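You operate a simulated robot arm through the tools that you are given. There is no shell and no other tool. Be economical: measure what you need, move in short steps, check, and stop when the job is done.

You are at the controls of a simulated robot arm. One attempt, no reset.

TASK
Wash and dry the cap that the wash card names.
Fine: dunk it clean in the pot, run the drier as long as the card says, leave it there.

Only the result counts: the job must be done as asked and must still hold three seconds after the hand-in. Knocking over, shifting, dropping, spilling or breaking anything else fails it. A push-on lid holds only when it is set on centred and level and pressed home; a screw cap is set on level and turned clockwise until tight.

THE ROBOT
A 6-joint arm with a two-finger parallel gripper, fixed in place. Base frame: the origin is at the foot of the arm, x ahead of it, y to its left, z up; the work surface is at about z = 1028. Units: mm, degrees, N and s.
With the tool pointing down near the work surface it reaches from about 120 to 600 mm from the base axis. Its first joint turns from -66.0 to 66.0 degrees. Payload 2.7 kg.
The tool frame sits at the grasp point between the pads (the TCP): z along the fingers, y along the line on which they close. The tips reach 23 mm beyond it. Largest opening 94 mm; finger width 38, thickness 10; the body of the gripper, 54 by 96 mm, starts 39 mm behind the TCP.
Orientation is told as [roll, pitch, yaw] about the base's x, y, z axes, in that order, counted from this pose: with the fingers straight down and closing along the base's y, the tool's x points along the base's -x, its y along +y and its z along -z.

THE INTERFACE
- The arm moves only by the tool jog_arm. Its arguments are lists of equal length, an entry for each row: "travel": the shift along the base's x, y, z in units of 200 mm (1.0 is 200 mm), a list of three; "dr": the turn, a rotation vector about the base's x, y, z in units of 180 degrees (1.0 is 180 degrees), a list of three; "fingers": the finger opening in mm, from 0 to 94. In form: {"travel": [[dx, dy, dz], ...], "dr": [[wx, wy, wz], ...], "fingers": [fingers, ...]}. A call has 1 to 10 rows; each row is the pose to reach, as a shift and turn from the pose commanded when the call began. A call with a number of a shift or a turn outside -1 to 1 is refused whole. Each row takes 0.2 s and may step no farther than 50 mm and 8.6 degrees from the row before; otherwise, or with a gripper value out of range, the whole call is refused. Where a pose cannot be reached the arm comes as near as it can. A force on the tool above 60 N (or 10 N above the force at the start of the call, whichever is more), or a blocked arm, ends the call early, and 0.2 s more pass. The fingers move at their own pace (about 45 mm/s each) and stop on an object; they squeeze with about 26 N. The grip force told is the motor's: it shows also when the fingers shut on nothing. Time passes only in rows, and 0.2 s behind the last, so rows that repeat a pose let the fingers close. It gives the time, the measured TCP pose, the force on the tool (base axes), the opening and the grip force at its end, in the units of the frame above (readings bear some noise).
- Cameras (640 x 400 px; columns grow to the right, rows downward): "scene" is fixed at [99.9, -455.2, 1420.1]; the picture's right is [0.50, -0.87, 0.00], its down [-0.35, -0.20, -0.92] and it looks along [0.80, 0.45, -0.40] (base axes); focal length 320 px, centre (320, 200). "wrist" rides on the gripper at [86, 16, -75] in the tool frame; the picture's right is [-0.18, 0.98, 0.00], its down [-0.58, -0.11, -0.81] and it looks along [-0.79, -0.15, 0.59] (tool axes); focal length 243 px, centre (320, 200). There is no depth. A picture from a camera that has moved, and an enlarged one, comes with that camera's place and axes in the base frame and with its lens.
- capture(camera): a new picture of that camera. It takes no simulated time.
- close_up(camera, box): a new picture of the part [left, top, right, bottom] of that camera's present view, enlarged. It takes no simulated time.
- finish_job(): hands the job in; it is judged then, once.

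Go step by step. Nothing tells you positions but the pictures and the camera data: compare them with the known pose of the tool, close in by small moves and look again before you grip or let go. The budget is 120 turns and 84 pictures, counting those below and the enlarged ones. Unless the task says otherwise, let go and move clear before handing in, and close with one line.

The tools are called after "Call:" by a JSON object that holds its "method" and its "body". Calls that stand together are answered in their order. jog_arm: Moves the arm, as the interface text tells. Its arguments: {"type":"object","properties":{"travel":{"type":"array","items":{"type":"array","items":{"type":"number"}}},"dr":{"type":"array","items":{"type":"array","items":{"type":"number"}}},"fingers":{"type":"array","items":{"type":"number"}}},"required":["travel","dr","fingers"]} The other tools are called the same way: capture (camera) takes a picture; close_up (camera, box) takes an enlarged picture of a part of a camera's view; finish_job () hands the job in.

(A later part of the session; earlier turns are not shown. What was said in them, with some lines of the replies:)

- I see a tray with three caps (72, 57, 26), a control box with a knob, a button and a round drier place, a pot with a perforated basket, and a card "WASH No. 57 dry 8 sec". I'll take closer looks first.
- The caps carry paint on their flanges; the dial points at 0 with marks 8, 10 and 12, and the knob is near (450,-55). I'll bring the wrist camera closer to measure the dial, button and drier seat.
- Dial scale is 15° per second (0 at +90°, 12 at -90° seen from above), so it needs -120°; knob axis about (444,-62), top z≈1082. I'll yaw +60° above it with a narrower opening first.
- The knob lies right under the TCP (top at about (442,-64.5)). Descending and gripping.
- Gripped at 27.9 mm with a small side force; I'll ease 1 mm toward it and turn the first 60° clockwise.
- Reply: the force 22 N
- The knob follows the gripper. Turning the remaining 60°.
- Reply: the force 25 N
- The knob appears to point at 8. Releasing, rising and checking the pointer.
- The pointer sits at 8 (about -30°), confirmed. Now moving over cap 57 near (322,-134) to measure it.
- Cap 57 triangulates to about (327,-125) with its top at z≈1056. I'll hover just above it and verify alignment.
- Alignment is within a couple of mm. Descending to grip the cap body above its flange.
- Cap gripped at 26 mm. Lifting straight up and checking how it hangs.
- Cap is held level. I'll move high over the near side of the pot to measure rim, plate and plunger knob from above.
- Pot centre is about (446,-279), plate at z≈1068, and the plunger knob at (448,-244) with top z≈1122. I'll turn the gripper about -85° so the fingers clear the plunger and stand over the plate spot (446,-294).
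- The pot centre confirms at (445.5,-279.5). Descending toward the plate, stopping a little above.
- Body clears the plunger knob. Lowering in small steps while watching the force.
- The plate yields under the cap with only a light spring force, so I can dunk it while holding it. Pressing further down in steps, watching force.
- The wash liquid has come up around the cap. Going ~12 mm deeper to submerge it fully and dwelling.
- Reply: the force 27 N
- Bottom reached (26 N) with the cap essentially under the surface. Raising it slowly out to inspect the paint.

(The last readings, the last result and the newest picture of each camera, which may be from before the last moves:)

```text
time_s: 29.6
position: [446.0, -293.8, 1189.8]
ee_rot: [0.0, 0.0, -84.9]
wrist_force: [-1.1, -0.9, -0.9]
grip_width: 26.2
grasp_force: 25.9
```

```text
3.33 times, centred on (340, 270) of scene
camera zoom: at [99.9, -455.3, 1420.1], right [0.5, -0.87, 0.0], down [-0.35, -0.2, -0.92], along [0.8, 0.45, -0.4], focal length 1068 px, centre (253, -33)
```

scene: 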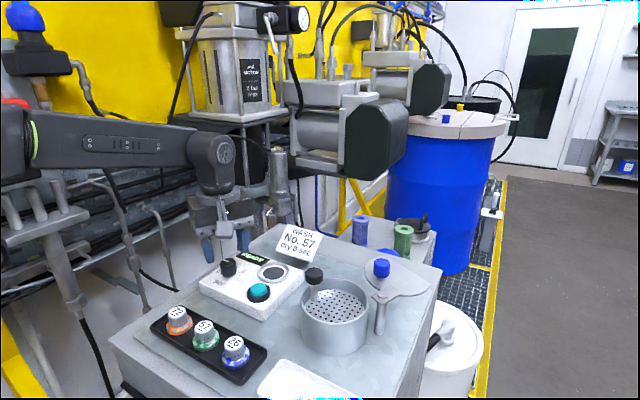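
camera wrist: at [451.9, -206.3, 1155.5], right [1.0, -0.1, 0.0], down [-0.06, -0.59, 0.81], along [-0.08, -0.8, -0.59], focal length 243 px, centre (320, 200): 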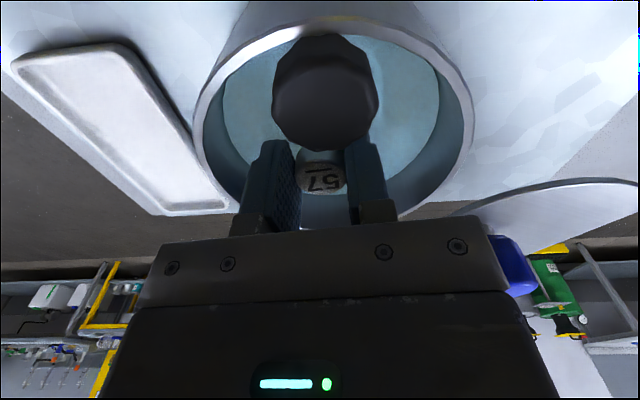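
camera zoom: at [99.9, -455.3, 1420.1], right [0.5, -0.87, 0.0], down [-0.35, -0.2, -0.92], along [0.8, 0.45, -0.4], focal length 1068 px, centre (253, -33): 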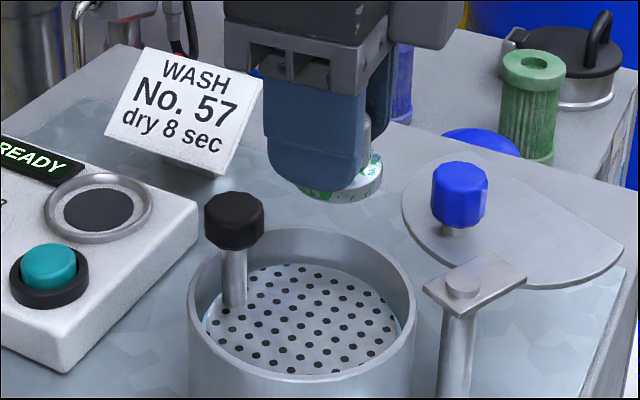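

Paint is partly gone, so each dunk cleans some. Repeating dunks.

Call:
{"method": "jog_arm", "body": {"travel": [[0, 0, -0.22], [0, 0, -0.4], [0, 0, -0.5], [0, 0, -0.6], [0, 0, -0.62], [0, 0, -0.62], [0, 0, -0.5], [0, 0, -0.38], [0, 0, -0.38]], "dr": [[0, 0, 0], [0, 0, 0], [0, 0, 0], [0, 0, 0], [0, 0, 0], [0, 0, 0], [0, 0, 0], [0, 0, 0], [0, 0, 0]], "fingers": [10, 10, 10, 10, 10, 10, 10, 10, 10]}}

Call:
{"method": "jog_arm", "body": {"travel": [[0, 0, -0.1], [0, 0, -0.22], [0, 0, -0.24], [0, 0, -0.24], [0, 0, -0.24], [0, 0, -0.12], [0, 0, 0], [0, 0, 0.2], [0, 0, 0.38], [0, 0, 0.38]], "dr": [[0, 0, 0], [0, 0, 0], [0, 0, 0], [0, 0, 0], [0, 0, 0], [0, 0, 0], [0, 0, 0], [0, 0, 0], [0, 0, 0], [0, 0, 0]], "fingers": [10, 10, 10, 10, 10, 10, 10, 10, 10, 10]}}

Call:
{"method": "close_up", "body": {"camera": "wrist", "box": [220, 80, 420, 220]}}

Call:
{"method": "close_up", "body": {"camera": "scene", "box": [280, 210, 400, 330]}}

```text
time_s: 31.6
position: [445.3, -295.7, 1114.3]
ee_rot: [0.0, 0.1, -84.9]
wrist_force: [0.6, -0.5, -1.5]
grip_width: 26.0
grasp_force: 26.1
```

```text
time_s: 33.8
position: [445.7, -292.1, 1191.3]
ee_rot: [0.0, 0.0, -84.9]
wrist_force: [-0.5, -0.2, -1.5]
grip_width: 25.8
grasp_force: 26.2
```

```text
2.86 times, centred on (320, 150) of wrist
camera zoom: at [454.1, -204.4, 1266.0], right [1.0, -0.1, 0.0], down [-0.06, -0.59, 0.81], along [-0.08, -0.8, -0.59], focal length 693 px, centre (320, 343)
```

zoom: 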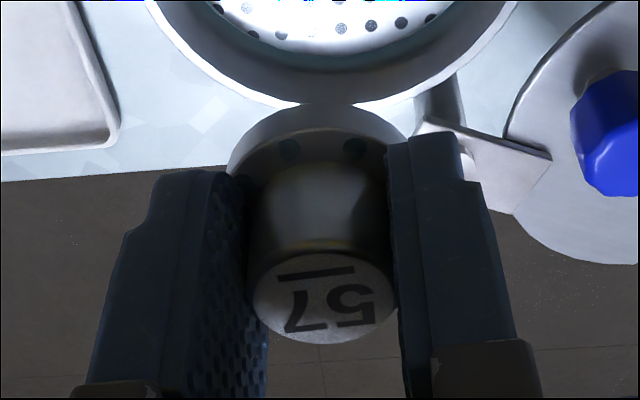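

```text
3.33 times, centred on (340, 270) of scene
camera zoom: at [99.9, -455.3, 1420.1], right [0.5, -0.87, 0.0], down [-0.35, -0.2, -0.92], along [0.8, 0.45, -0.4], focal length 1068 px, centre (253, -33)
```

zoom: 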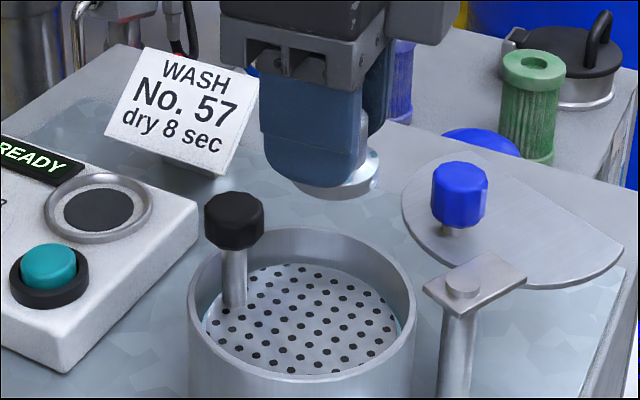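

The cap is clean with only drops left. Moving to the drier with yaw back to 0, stopping high and a little short of the seat to measure it.

Call:
{"method": "jog_arm", "body": {"travel": [[0.008, 0.083, 0.02], [0.016, 0.166, 0.04], [0.024, 0.249, 0.06], [0.032, 0.332, 0.08], [0.04, 0.415, 0.1], [0.048, 0.498, 0.12], [0.056, 0.581, 0.14], [0.064, 0.664, 0.16], [0.072, 0.747, 0.16], [0.08, 0.83, 0.16]], "dr": [[0, 0, 0.0472], [0, 0, 0.0944], [0, 0, 0.1416], [0, 0, 0.1888], [0, 0, 0.236], [0, 0, 0.2832], [0, 0, 0.3304], [0, 0, 0.3776], [0, 0, 0.4248], [0, 0, 0.472]], "fingers": [10, 10, 10, 10, 10, 10, 10, 10, 10, 10]}}

Call:
{"method": "close_up", "body": {"camera": "wrist", "box": [180, 0, 460, 175]}}

Call:
{"method": "close_up", "body": {"camera": "scene", "box": [190, 200, 330, 310]}}

```text
time_s: 36.0
position: [461.3, -127.5, 1222.5]
ee_rot: [-0.1, -0.1, 0.2]
wrist_force: [-0.5, 0.5, -1.2]
grip_width: 26.0
grasp_force: 26.2
```

```text
2.29 times, centred on (320, 88) of wrist
camera zoom: at [373.8, -111.2, 1297.9], right [0.18, 0.98, 0.0], down [0.58, -0.11, 0.81], along [0.79, -0.15, -0.59], focal length 555 px, centre (320, 457)
```

zoom: 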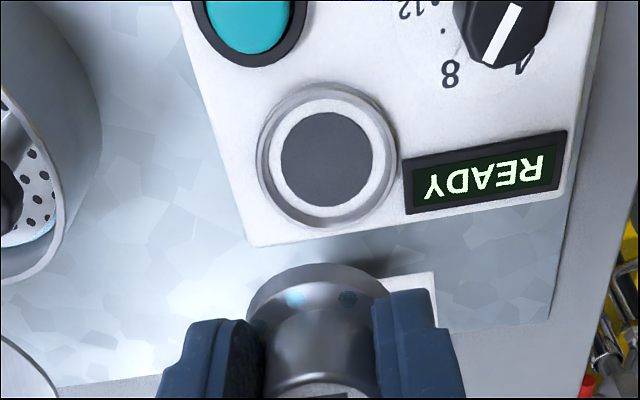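

```text
3.64 times, centred on (260, 255) of scene
camera zoom: at [99.9, -455.3, 1420.1], right [0.5, -0.87, 0.0], down [-0.35, -0.2, -0.92], along [0.8, 0.45, -0.4], focal length 1166 px, centre (538, 0)
```

zoom: 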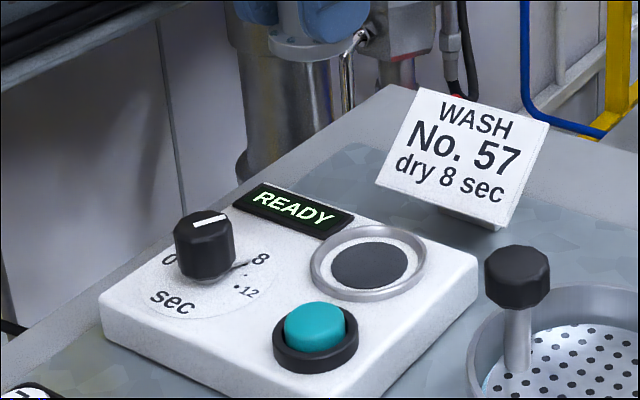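

The seat triangulates to (489,-130) at z≈1053. Moving above it and descending to just over the ring.

Call:
{"method": "jog_arm", "body": {"travel": [[0.08, -0.006, -0.1], [0.14, -0.012, -0.25], [0.14, -0.012, -0.4], [0.14, -0.012, -0.55], [0.14, -0.012, -0.62], [0.14, -0.012, -0.62]], "dr": [[0, 0, 0], [0, 0, 0], [0, 0, 0], [0, 0, 0], [0, 0, 0], [0, 0, 0]], "fingers": [10, 10, 10, 10, 10, 10]}}

Call:
{"method": "close_up", "body": {"camera": "wrist", "box": [220, 80, 420, 220]}}

Call:
{"method": "close_up", "body": {"camera": "scene", "box": [230, 230, 320, 300]}}

```text
time_s: 37.4
position: [490.5, -129.9, 1097.9]
ee_rot: [0.1, 0.0, 0.0]
wrist_force: [0.0, -0.3, -0.9]
grip_width: 26.2
grasp_force: 26.7
```

```text
2.86 times, centred on (320, 150) of wrist
camera zoom: at [403.3, -113.4, 1172.2], right [0.18, 0.98, 0.0], down [0.58, -0.11, 0.81], along [0.79, -0.15, -0.59], focal length 693 px, centre (320, 343)
```

zoom: 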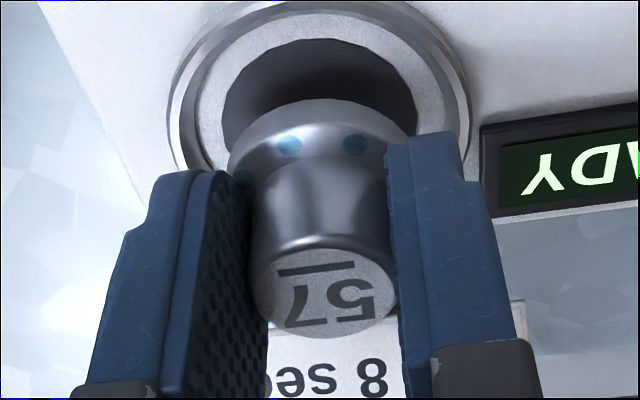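

```text
5.71 times, centred on (275, 265) of scene
camera zoom: at [99.9, -455.3, 1420.1], right [0.5, -0.87, 0.0], down [-0.35, -0.2, -0.92], along [0.8, 0.45, -0.4], focal length 1832 px, centre (577, -171)
```

zoom: 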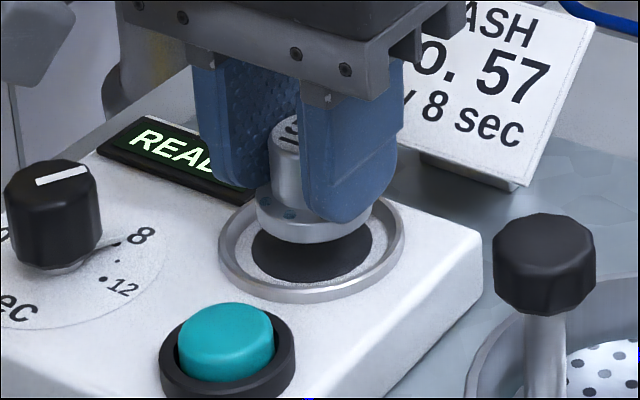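

Well aligned with the seat. Lowering to contact.

Call:
{"method": "jog_arm", "body": {"travel": [[0, 0, -0.02], [0, 0, -0.04], [0, 0, -0.045], [0, 0, -0.045]], "dr": [[0, 0, 0], [0, 0, 0], [0, 0, 0], [0, 0, 0]], "fingers": [10, 10, 10, 10]}}

Call:
{"method": "jog_arm", "body": {"travel": [[0, 0, -0.008], [0, 0, -0.008]], "dr": [[0, 0, 0], [0, 0, 0]], "fingers": [10, 10]}}

Call:
{"method": "close_up", "body": {"camera": "scene", "box": [230, 230, 320, 300]}}

```text
time_s: 38.4
position: [489.1, -130.6, 1089.8]
ee_rot: [0.0, -0.1, 0.0]
wrist_force: [0.5, -0.2, -1.5]
grip_width: 26.1
grasp_force: 26.5
```

```text
time_s: 39.0
position: [488.1, -130.0, 1088.4]
ee_rot: [-0.1, -0.1, 0.1]
wrist_force: [-0.8, -0.2, -0.9]
grip_width: 26.3
grasp_force: 25.6
```

```text
5.71 times, centred on (275, 265) of scene
camera zoom: at [99.9, -455.3, 1420.1], right [0.5, -0.87, 0.0], down [-0.35, -0.2, -0.92], along [0.8, 0.45, -0.4], focal length 1832 px, centre (577, -171)
```

zoom: 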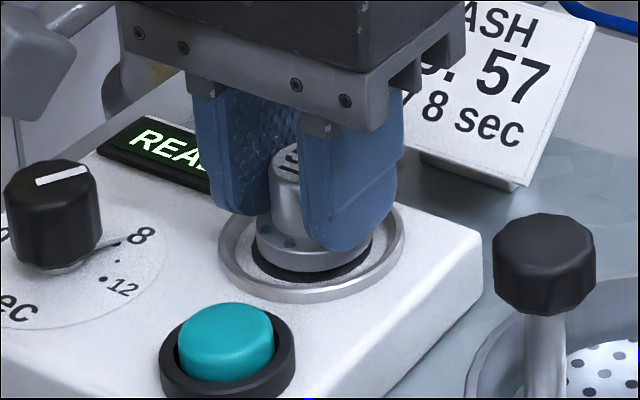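

Call:
{"method": "jog_arm", "body": {"travel": [[0, 0, -0.008], [0, 0, -0.008]], "dr": [[0, 0, 0], [0, 0, 0]], "fingers": [10, 10]}}

Call:
{"method": "jog_arm", "body": {"travel": [[0, 0, -0.006], [0, 0, -0.006]], "dr": [[0, 0, 0], [0, 0, 0]], "fingers": [10, 10]}}

Call:
{"method": "jog_arm", "body": {"travel": [[0, 0, -0.006], [0, 0, -0.006]], "dr": [[0, 0, 0], [0, 0, 0]], "fingers": [10, 10]}}

Call:
{"method": "close_up", "body": {"camera": "scene", "box": [230, 230, 320, 300]}}

```text
time_s: 39.6
position: [488.1, -132.6, 1086.4]
ee_rot: [-0.1, 0.1, 0.0]
wrist_force: [0.5, 0.2, -1.7]
grip_width: 26.1
grasp_force: 25.8
```

```text
time_s: 40.2
position: [489.3, -130.1, 1085.5]
ee_rot: [0.0, 0.1, -0.1]
wrist_force: [-0.3, 0.4, 0.4]
grip_width: 26.3
grasp_force: 26.3
```

```text
time_s: 40.8
position: [490.3, -130.7, 1084.9]
ee_rot: [-0.1, -0.1, 0.0]
wrist_force: [1.1, -0.7, 8.3]
grip_width: 26.2
grasp_force: 26.2
```

```text
5.71 times, centred on (275, 265) of scene
camera zoom: at [99.8, -455.2, 1420.1], right [0.5, -0.87, 0.0], down [-0.35, -0.2, -0.92], along [0.8, 0.45, -0.4], focal length 1832 px, centre (577, -171)
```

zoom: 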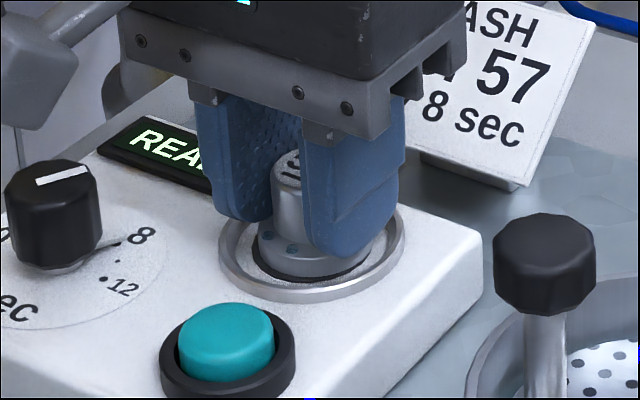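

Contact (8 N). Releasing and rising.

Call:
{"method": "jog_arm", "body": {"travel": [[0, 0, 0.003], [0, 0, 0.003], [0, 0, 0.003], [0, 0, 0.1], [0, 0, 0.25], [0, 0, 0.4], [0, 0, 0.4]], "dr": [[0, 0, 0], [0, 0, 0], [0, 0, 0], [0, 0, 0], [0, 0, 0], [0, 0, 0], [0, 0, 0]], "fingers": [34, 42, 42, 42, 42, 42, 42]}}

Call:
{"method": "close_up", "body": {"camera": "scene", "box": [190, 220, 330, 310]}}

Call:
{"method": "close_up", "body": {"camera": "wrist", "box": [160, 0, 480, 200]}}

```text
time_s: 42.4
position: [488.5, -131.2, 1163.9]
ee_rot: [-0.1, 0.0, 0.0]
wrist_force: [0.6, -0.4, 0.1]
grip_width: 42.0
grasp_force: 0.1
```

```text
4.44 times, centred on (260, 265) of scene
camera zoom: at [99.9, -455.2, 1420.1], right [0.5, -0.87, 0.0], down [-0.35, -0.2, -0.92], along [0.8, 0.45, -0.4], focal length 1425 px, centre (587, -89)
```

zoom: 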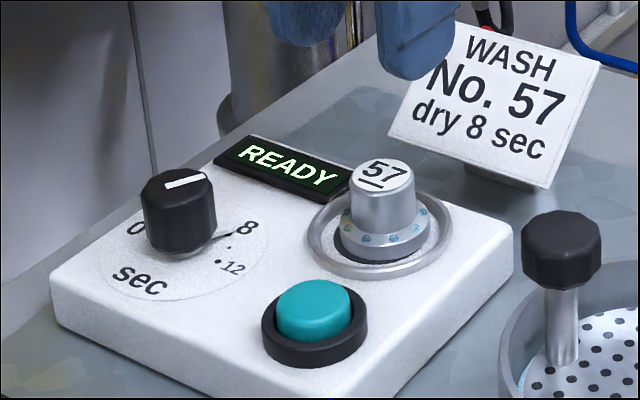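

```text
2.00 times, centred on (320, 100) of wrist
camera zoom: at [402.4, -113.5, 1239.1], right [0.18, 0.98, 0.0], down [0.58, -0.11, 0.81], along [0.79, -0.15, -0.59], focal length 485 px, centre (320, 400)
```

zoom: 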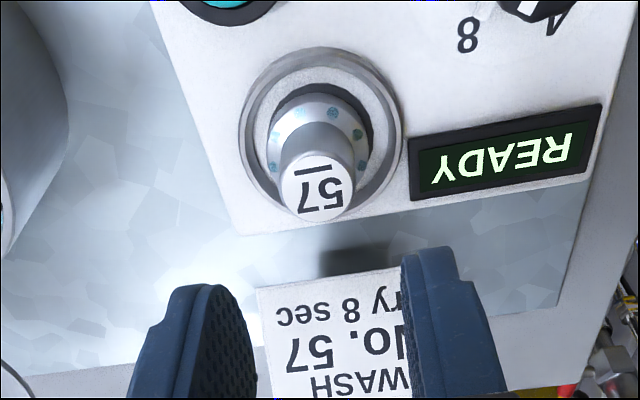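

Call:
{"method": "close_up", "body": {"camera": "wrist", "box": [280, 20, 370, 115]}}

Call:
{"method": "close_up", "body": {"camera": "scene", "box": [255, 250, 295, 285]}}

```text
4.21 times, centred on (325, 68) of wrist
camera zoom: at [402.4, -113.5, 1239.1], right [0.18, 0.98, 0.0], down [0.58, -0.11, 0.81], along [0.79, -0.15, -0.59], focal length 1022 px, centre (299, 758)
```

zoom: 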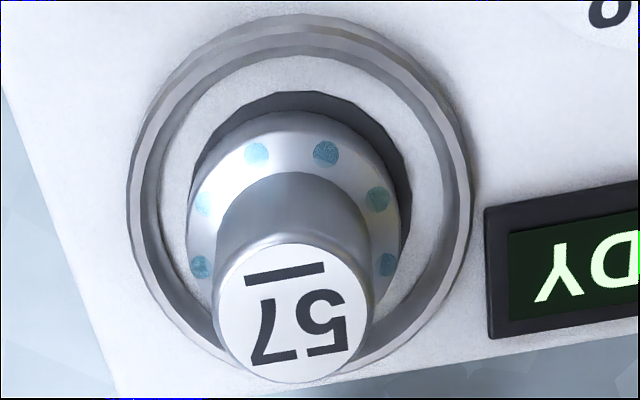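

```text
11.43 times, centred on (275, 268) of scene
camera zoom: at [99.9, -455.2, 1420.1], right [0.5, -0.87, 0.0], down [-0.35, -0.2, -0.92], along [0.8, 0.45, -0.4], focal length 3663 px, centre (834, -571)
```

zoom: 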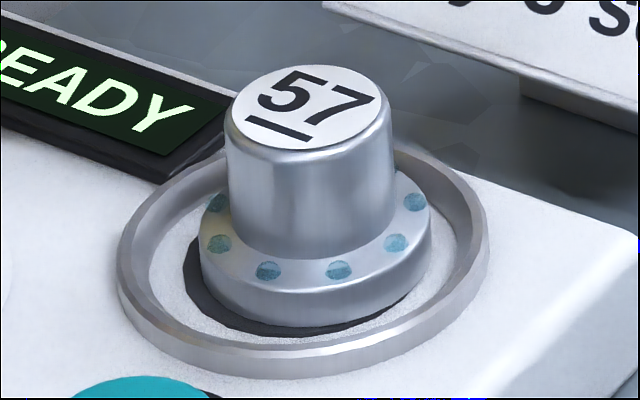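

Cap is clean, centred and wet. Next: close fingers, go above the button at about (427,-146, top z≈1064).

Call:
{"method": "jog_arm", "body": {"travel": [[-0.15, -0.035, 0], [-0.3, -0.074, 0], [-0.308, -0.074, -0.15], [-0.308, -0.074, -0.3], [-0.308, -0.074, -0.3]], "dr": [[0, 0, 0], [0, 0, 0], [0, 0, 0], [0, 0, 0], [0, 0, 0]], "fingers": [20, 0, 0, 0, 0]}}

Call:
{"method": "close_up", "body": {"camera": "scene", "box": [190, 220, 330, 310]}}

Call:
{"method": "close_up", "body": {"camera": "wrist", "box": [200, 40, 440, 190]}}

```text
time_s: 43.6
position: [427.1, -144.9, 1103.1]
ee_rot: [0.0, 0.0, -0.1]
wrist_force: [0.0, 0.2, 0.7]
grip_width: 0.0
grasp_force: 25.7
```

```text
4.44 times, centred on (260, 265) of scene
camera zoom: at [99.9, -455.2, 1420.1], right [0.5, -0.87, 0.0], down [-0.35, -0.2, -0.92], along [0.8, 0.45, -0.4], focal length 1425 px, centre (587, -89)
```

zoom: 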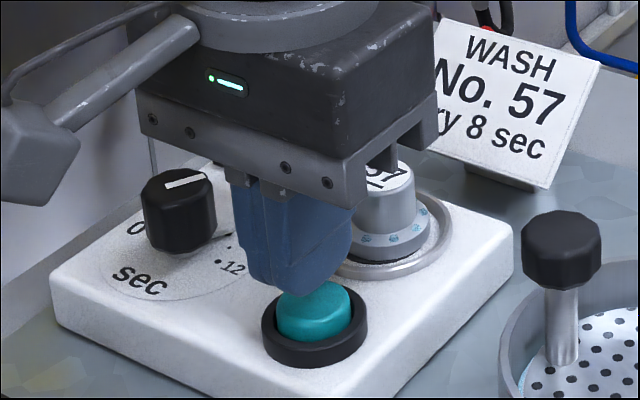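

```text
2.67 times, centred on (320, 115) of wrist
camera zoom: at [339.4, -128.6, 1178.3], right [0.18, 0.98, 0.0], down [0.58, -0.11, 0.81], along [0.79, -0.15, -0.59], focal length 647 px, centre (320, 427)
```

zoom: 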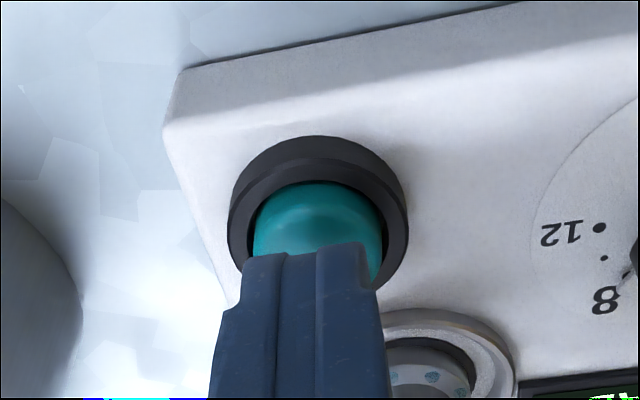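

Lined up over the button. Pressing gently in small steps.

Call:
{"method": "jog_arm", "body": {"travel": [[0, 0, -0.06], [0, 0, -0.08], [0, 0, -0.09], [0, 0, -0.09]], "dr": [[0, 0, 0], [0, 0, 0], [0, 0, 0], [0, 0, 0]], "fingers": [0, 0, 0, 0]}}

Call:
{"method": "close_up", "body": {"camera": "scene", "box": [190, 220, 330, 310]}}

```text
time_s: 44.6
position: [426.1, -145.7, 1086.8]
ee_rot: [0.0, 0.0, 0.1]
wrist_force: [-1.9, 0.9, 2.9]
grip_width: 0.0
grasp_force: 26.1
```

```text
4.44 times, centred on (260, 265) of scene
camera zoom: at [99.8, -455.2, 1420.1], right [0.5, -0.87, 0.0], down [-0.35, -0.2, -0.92], along [0.8, 0.45, -0.4], focal length 1425 px, centre (587, -89)
```

zoom: 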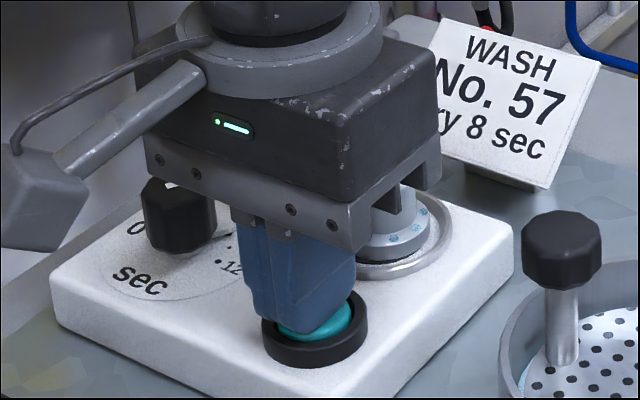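

Contact just begun (3 N). Pressing 4 mm further, then lifting off.

Call:
{"method": "jog_arm", "body": {"travel": [[0, 0, -0.01], [0, 0, -0.02], [0, 0, -0.02], [0, 0, 0.02], [0, 0, 0.2]], "dr": [[0, 0, 0], [0, 0, 0], [0, 0, 0], [0, 0, 0], [0, 0, 0]], "fingers": [0, 0, 0, 0, 0]}}

Call:
{"method": "close_up", "body": {"camera": "scene", "box": [190, 220, 330, 310]}}

```text
time_s: 45.8
position: [426.5, -145.3, 1124.6]
ee_rot: [0.1, 0.1, 0.0]
wrist_force: [1.3, -0.6, -0.3]
grip_width: 0.0
grasp_force: 25.8
```

```text
4.44 times, centred on (260, 265) of scene
camera zoom: at [99.9, -455.2, 1420.1], right [0.5, -0.87, 0.0], down [-0.35, -0.2, -0.92], along [0.8, 0.45, -0.4], focal length 1425 px, centre (587, -89)
```

zoom: 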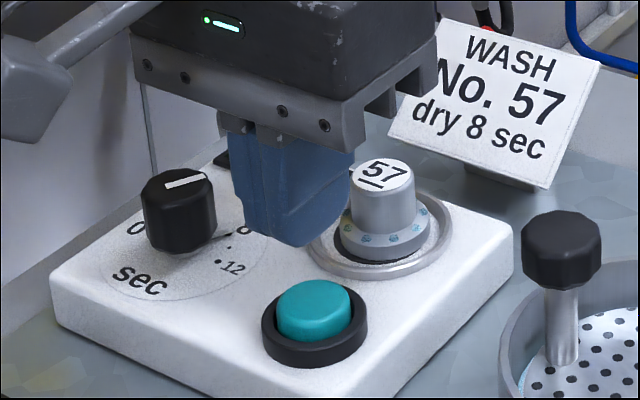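

Display hidden; moving back and up to see it.

Call:
{"method": "jog_arm", "body": {"travel": [[-0.1, 0, 0.2], [-0.25, 0, 0.3]], "dr": [[0, 0, 0], [0, 0, 0]], "fingers": [0, 0]}}

Call:
{"method": "close_up", "body": {"camera": "wrist", "box": [180, 0, 460, 175]}}

Call:
{"method": "close_up", "body": {"camera": "scene", "box": [190, 220, 330, 310]}}

```text
time_s: 46.4
position: [379.5, -145.7, 1186.4]
ee_rot: [-0.1, 0.0, -0.1]
wrist_force: [-0.3, 0.4, -0.3]
grip_width: 0.0
grasp_force: 26.0
```

```text
2.29 times, centred on (320, 88) of wrist
camera zoom: at [292.6, -128.9, 1261.3], right [0.18, 0.98, 0.0], down [0.58, -0.11, 0.81], along [0.79, -0.15, -0.59], focal length 555 px, centre (320, 457)
```

zoom: 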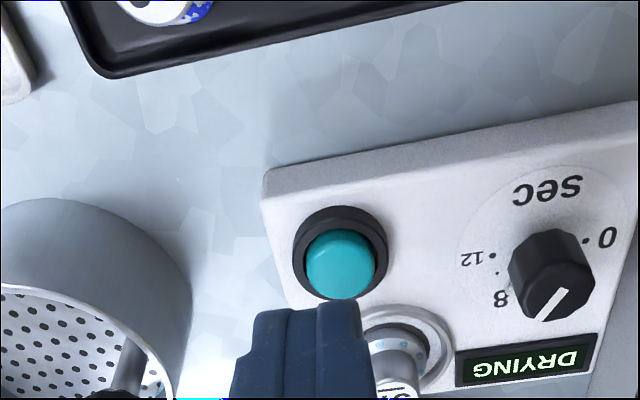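

```text
4.44 times, centred on (260, 265) of scene
camera zoom: at [99.9, -455.2, 1420.1], right [0.5, -0.87, 0.0], down [-0.35, -0.2, -0.92], along [0.8, 0.45, -0.4], focal length 1425 px, centre (587, -89)
```

zoom: 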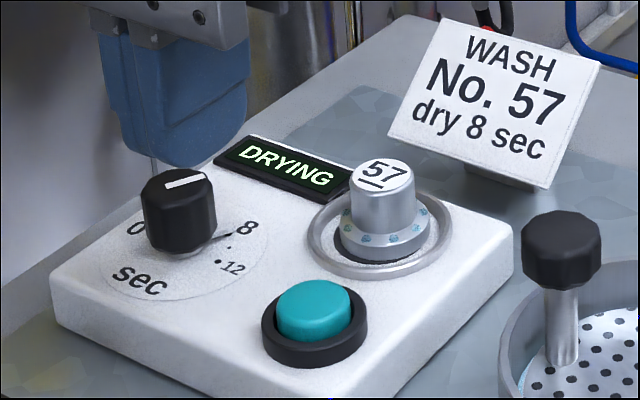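

The display shows DRYING. Waiting out the 8 seconds in place.

Call:
{"method": "jog_arm", "body": {"travel": [[0, 0, 0], [0, 0, 0], [0, 0, 0], [0, 0, 0], [0, 0, 0], [0, 0, 0], [0, 0, 0], [0, 0, 0], [0, 0, 0], [0, 0, 0]], "dr": [[0, 0, 0], [0, 0, 0], [0, 0, 0], [0, 0, 0], [0, 0, 0], [0, 0, 0], [0, 0, 0], [0, 0, 0], [0, 0, 0], [0, 0, 0]], "fingers": [0, 0, 0, 0, 0, 0, 0, 0, 0, 0]}}

Call:
{"method": "jog_arm", "body": {"travel": [[0, 0, 0], [0, 0, 0], [0, 0, 0], [0, 0, 0], [0, 0, 0], [0, 0, 0], [0, 0, 0], [0, 0, 0], [0, 0, 0], [0, 0, 0]], "dr": [[0, 0, 0], [0, 0, 0], [0, 0, 0], [0, 0, 0], [0, 0, 0], [0, 0, 0], [0, 0, 0], [0, 0, 0], [0, 0, 0], [0, 0, 0]], "fingers": [0, 0, 0, 0, 0, 0, 0, 0, 0, 0]}}

Call:
{"method": "jog_arm", "body": {"travel": [[0, 0, 0], [0, 0, 0], [0, 0, 0], [0, 0, 0], [0, 0, 0], [0, 0, 0], [0, 0, 0], [0, 0, 0], [0, 0, 0], [0, 0, 0]], "dr": [[0, 0, 0], [0, 0, 0], [0, 0, 0], [0, 0, 0], [0, 0, 0], [0, 0, 0], [0, 0, 0], [0, 0, 0], [0, 0, 0], [0, 0, 0]], "fingers": [0, 0, 0, 0, 0, 0, 0, 0, 0, 0]}}

Call:
{"method": "jog_arm", "body": {"travel": [[0, 0, 0], [0, 0, 0], [0, 0, 0], [0, 0, 0]], "dr": [[0, 0, 0], [0, 0, 0], [0, 0, 0], [0, 0, 0]], "fingers": [0, 0, 0, 0]}}

Call:
{"method": "close_up", "body": {"camera": "scene", "box": [190, 220, 330, 310]}}

```text
time_s: 48.6
position: [379.2, -146.4, 1186.1]
ee_rot: [0.0, 0.1, 0.0]
wrist_force: [0.4, 0.1, -0.5]
grip_width: 0.0
grasp_force: 25.8
```

```text
time_s: 50.8
position: [380.4, -145.1, 1186.3]
ee_rot: [0.0, 0.0, 0.0]
wrist_force: [0.0, 0.0, -0.2]
grip_width: 0.0
grasp_force: 26.1
```

```text
time_s: 53.0
position: [379.4, -145.0, 1186.8]
ee_rot: [0.1, 0.0, 0.0]
wrist_force: [-0.2, 0.2, 0.1]
grip_width: 0.1
grasp_force: 25.8
```

```text
time_s: 54.0
position: [379.9, -144.6, 1186.1]
ee_rot: [0.0, 0.0, -0.1]
wrist_force: [-0.1, 0.7, -0.7]
grip_width: 0.0
grasp_force: 25.7
```

```text
4.44 times, centred on (260, 265) of scene
camera zoom: at [99.9, -455.2, 1420.1], right [0.5, -0.87, 0.0], down [-0.35, -0.2, -0.92], along [0.8, 0.45, -0.4], focal length 1425 px, centre (587, -89)
```

zoom: 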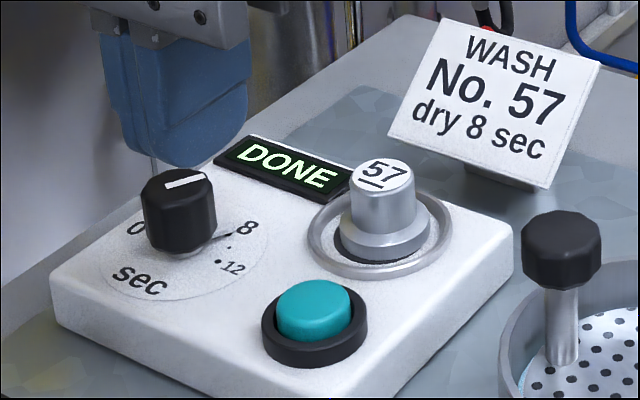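

The display reads DONE and the cap is dry, clean and centred on the drier; the arm is clear. Handing in.

Call:
{"method": "finish_job", "body": {}}

```text
The job is handed in.
```

Cap No. 57 was dunked until the paint was off, then dried with the dial set to 8 s until the display read DONE. I left it on the drier and handed the job in.
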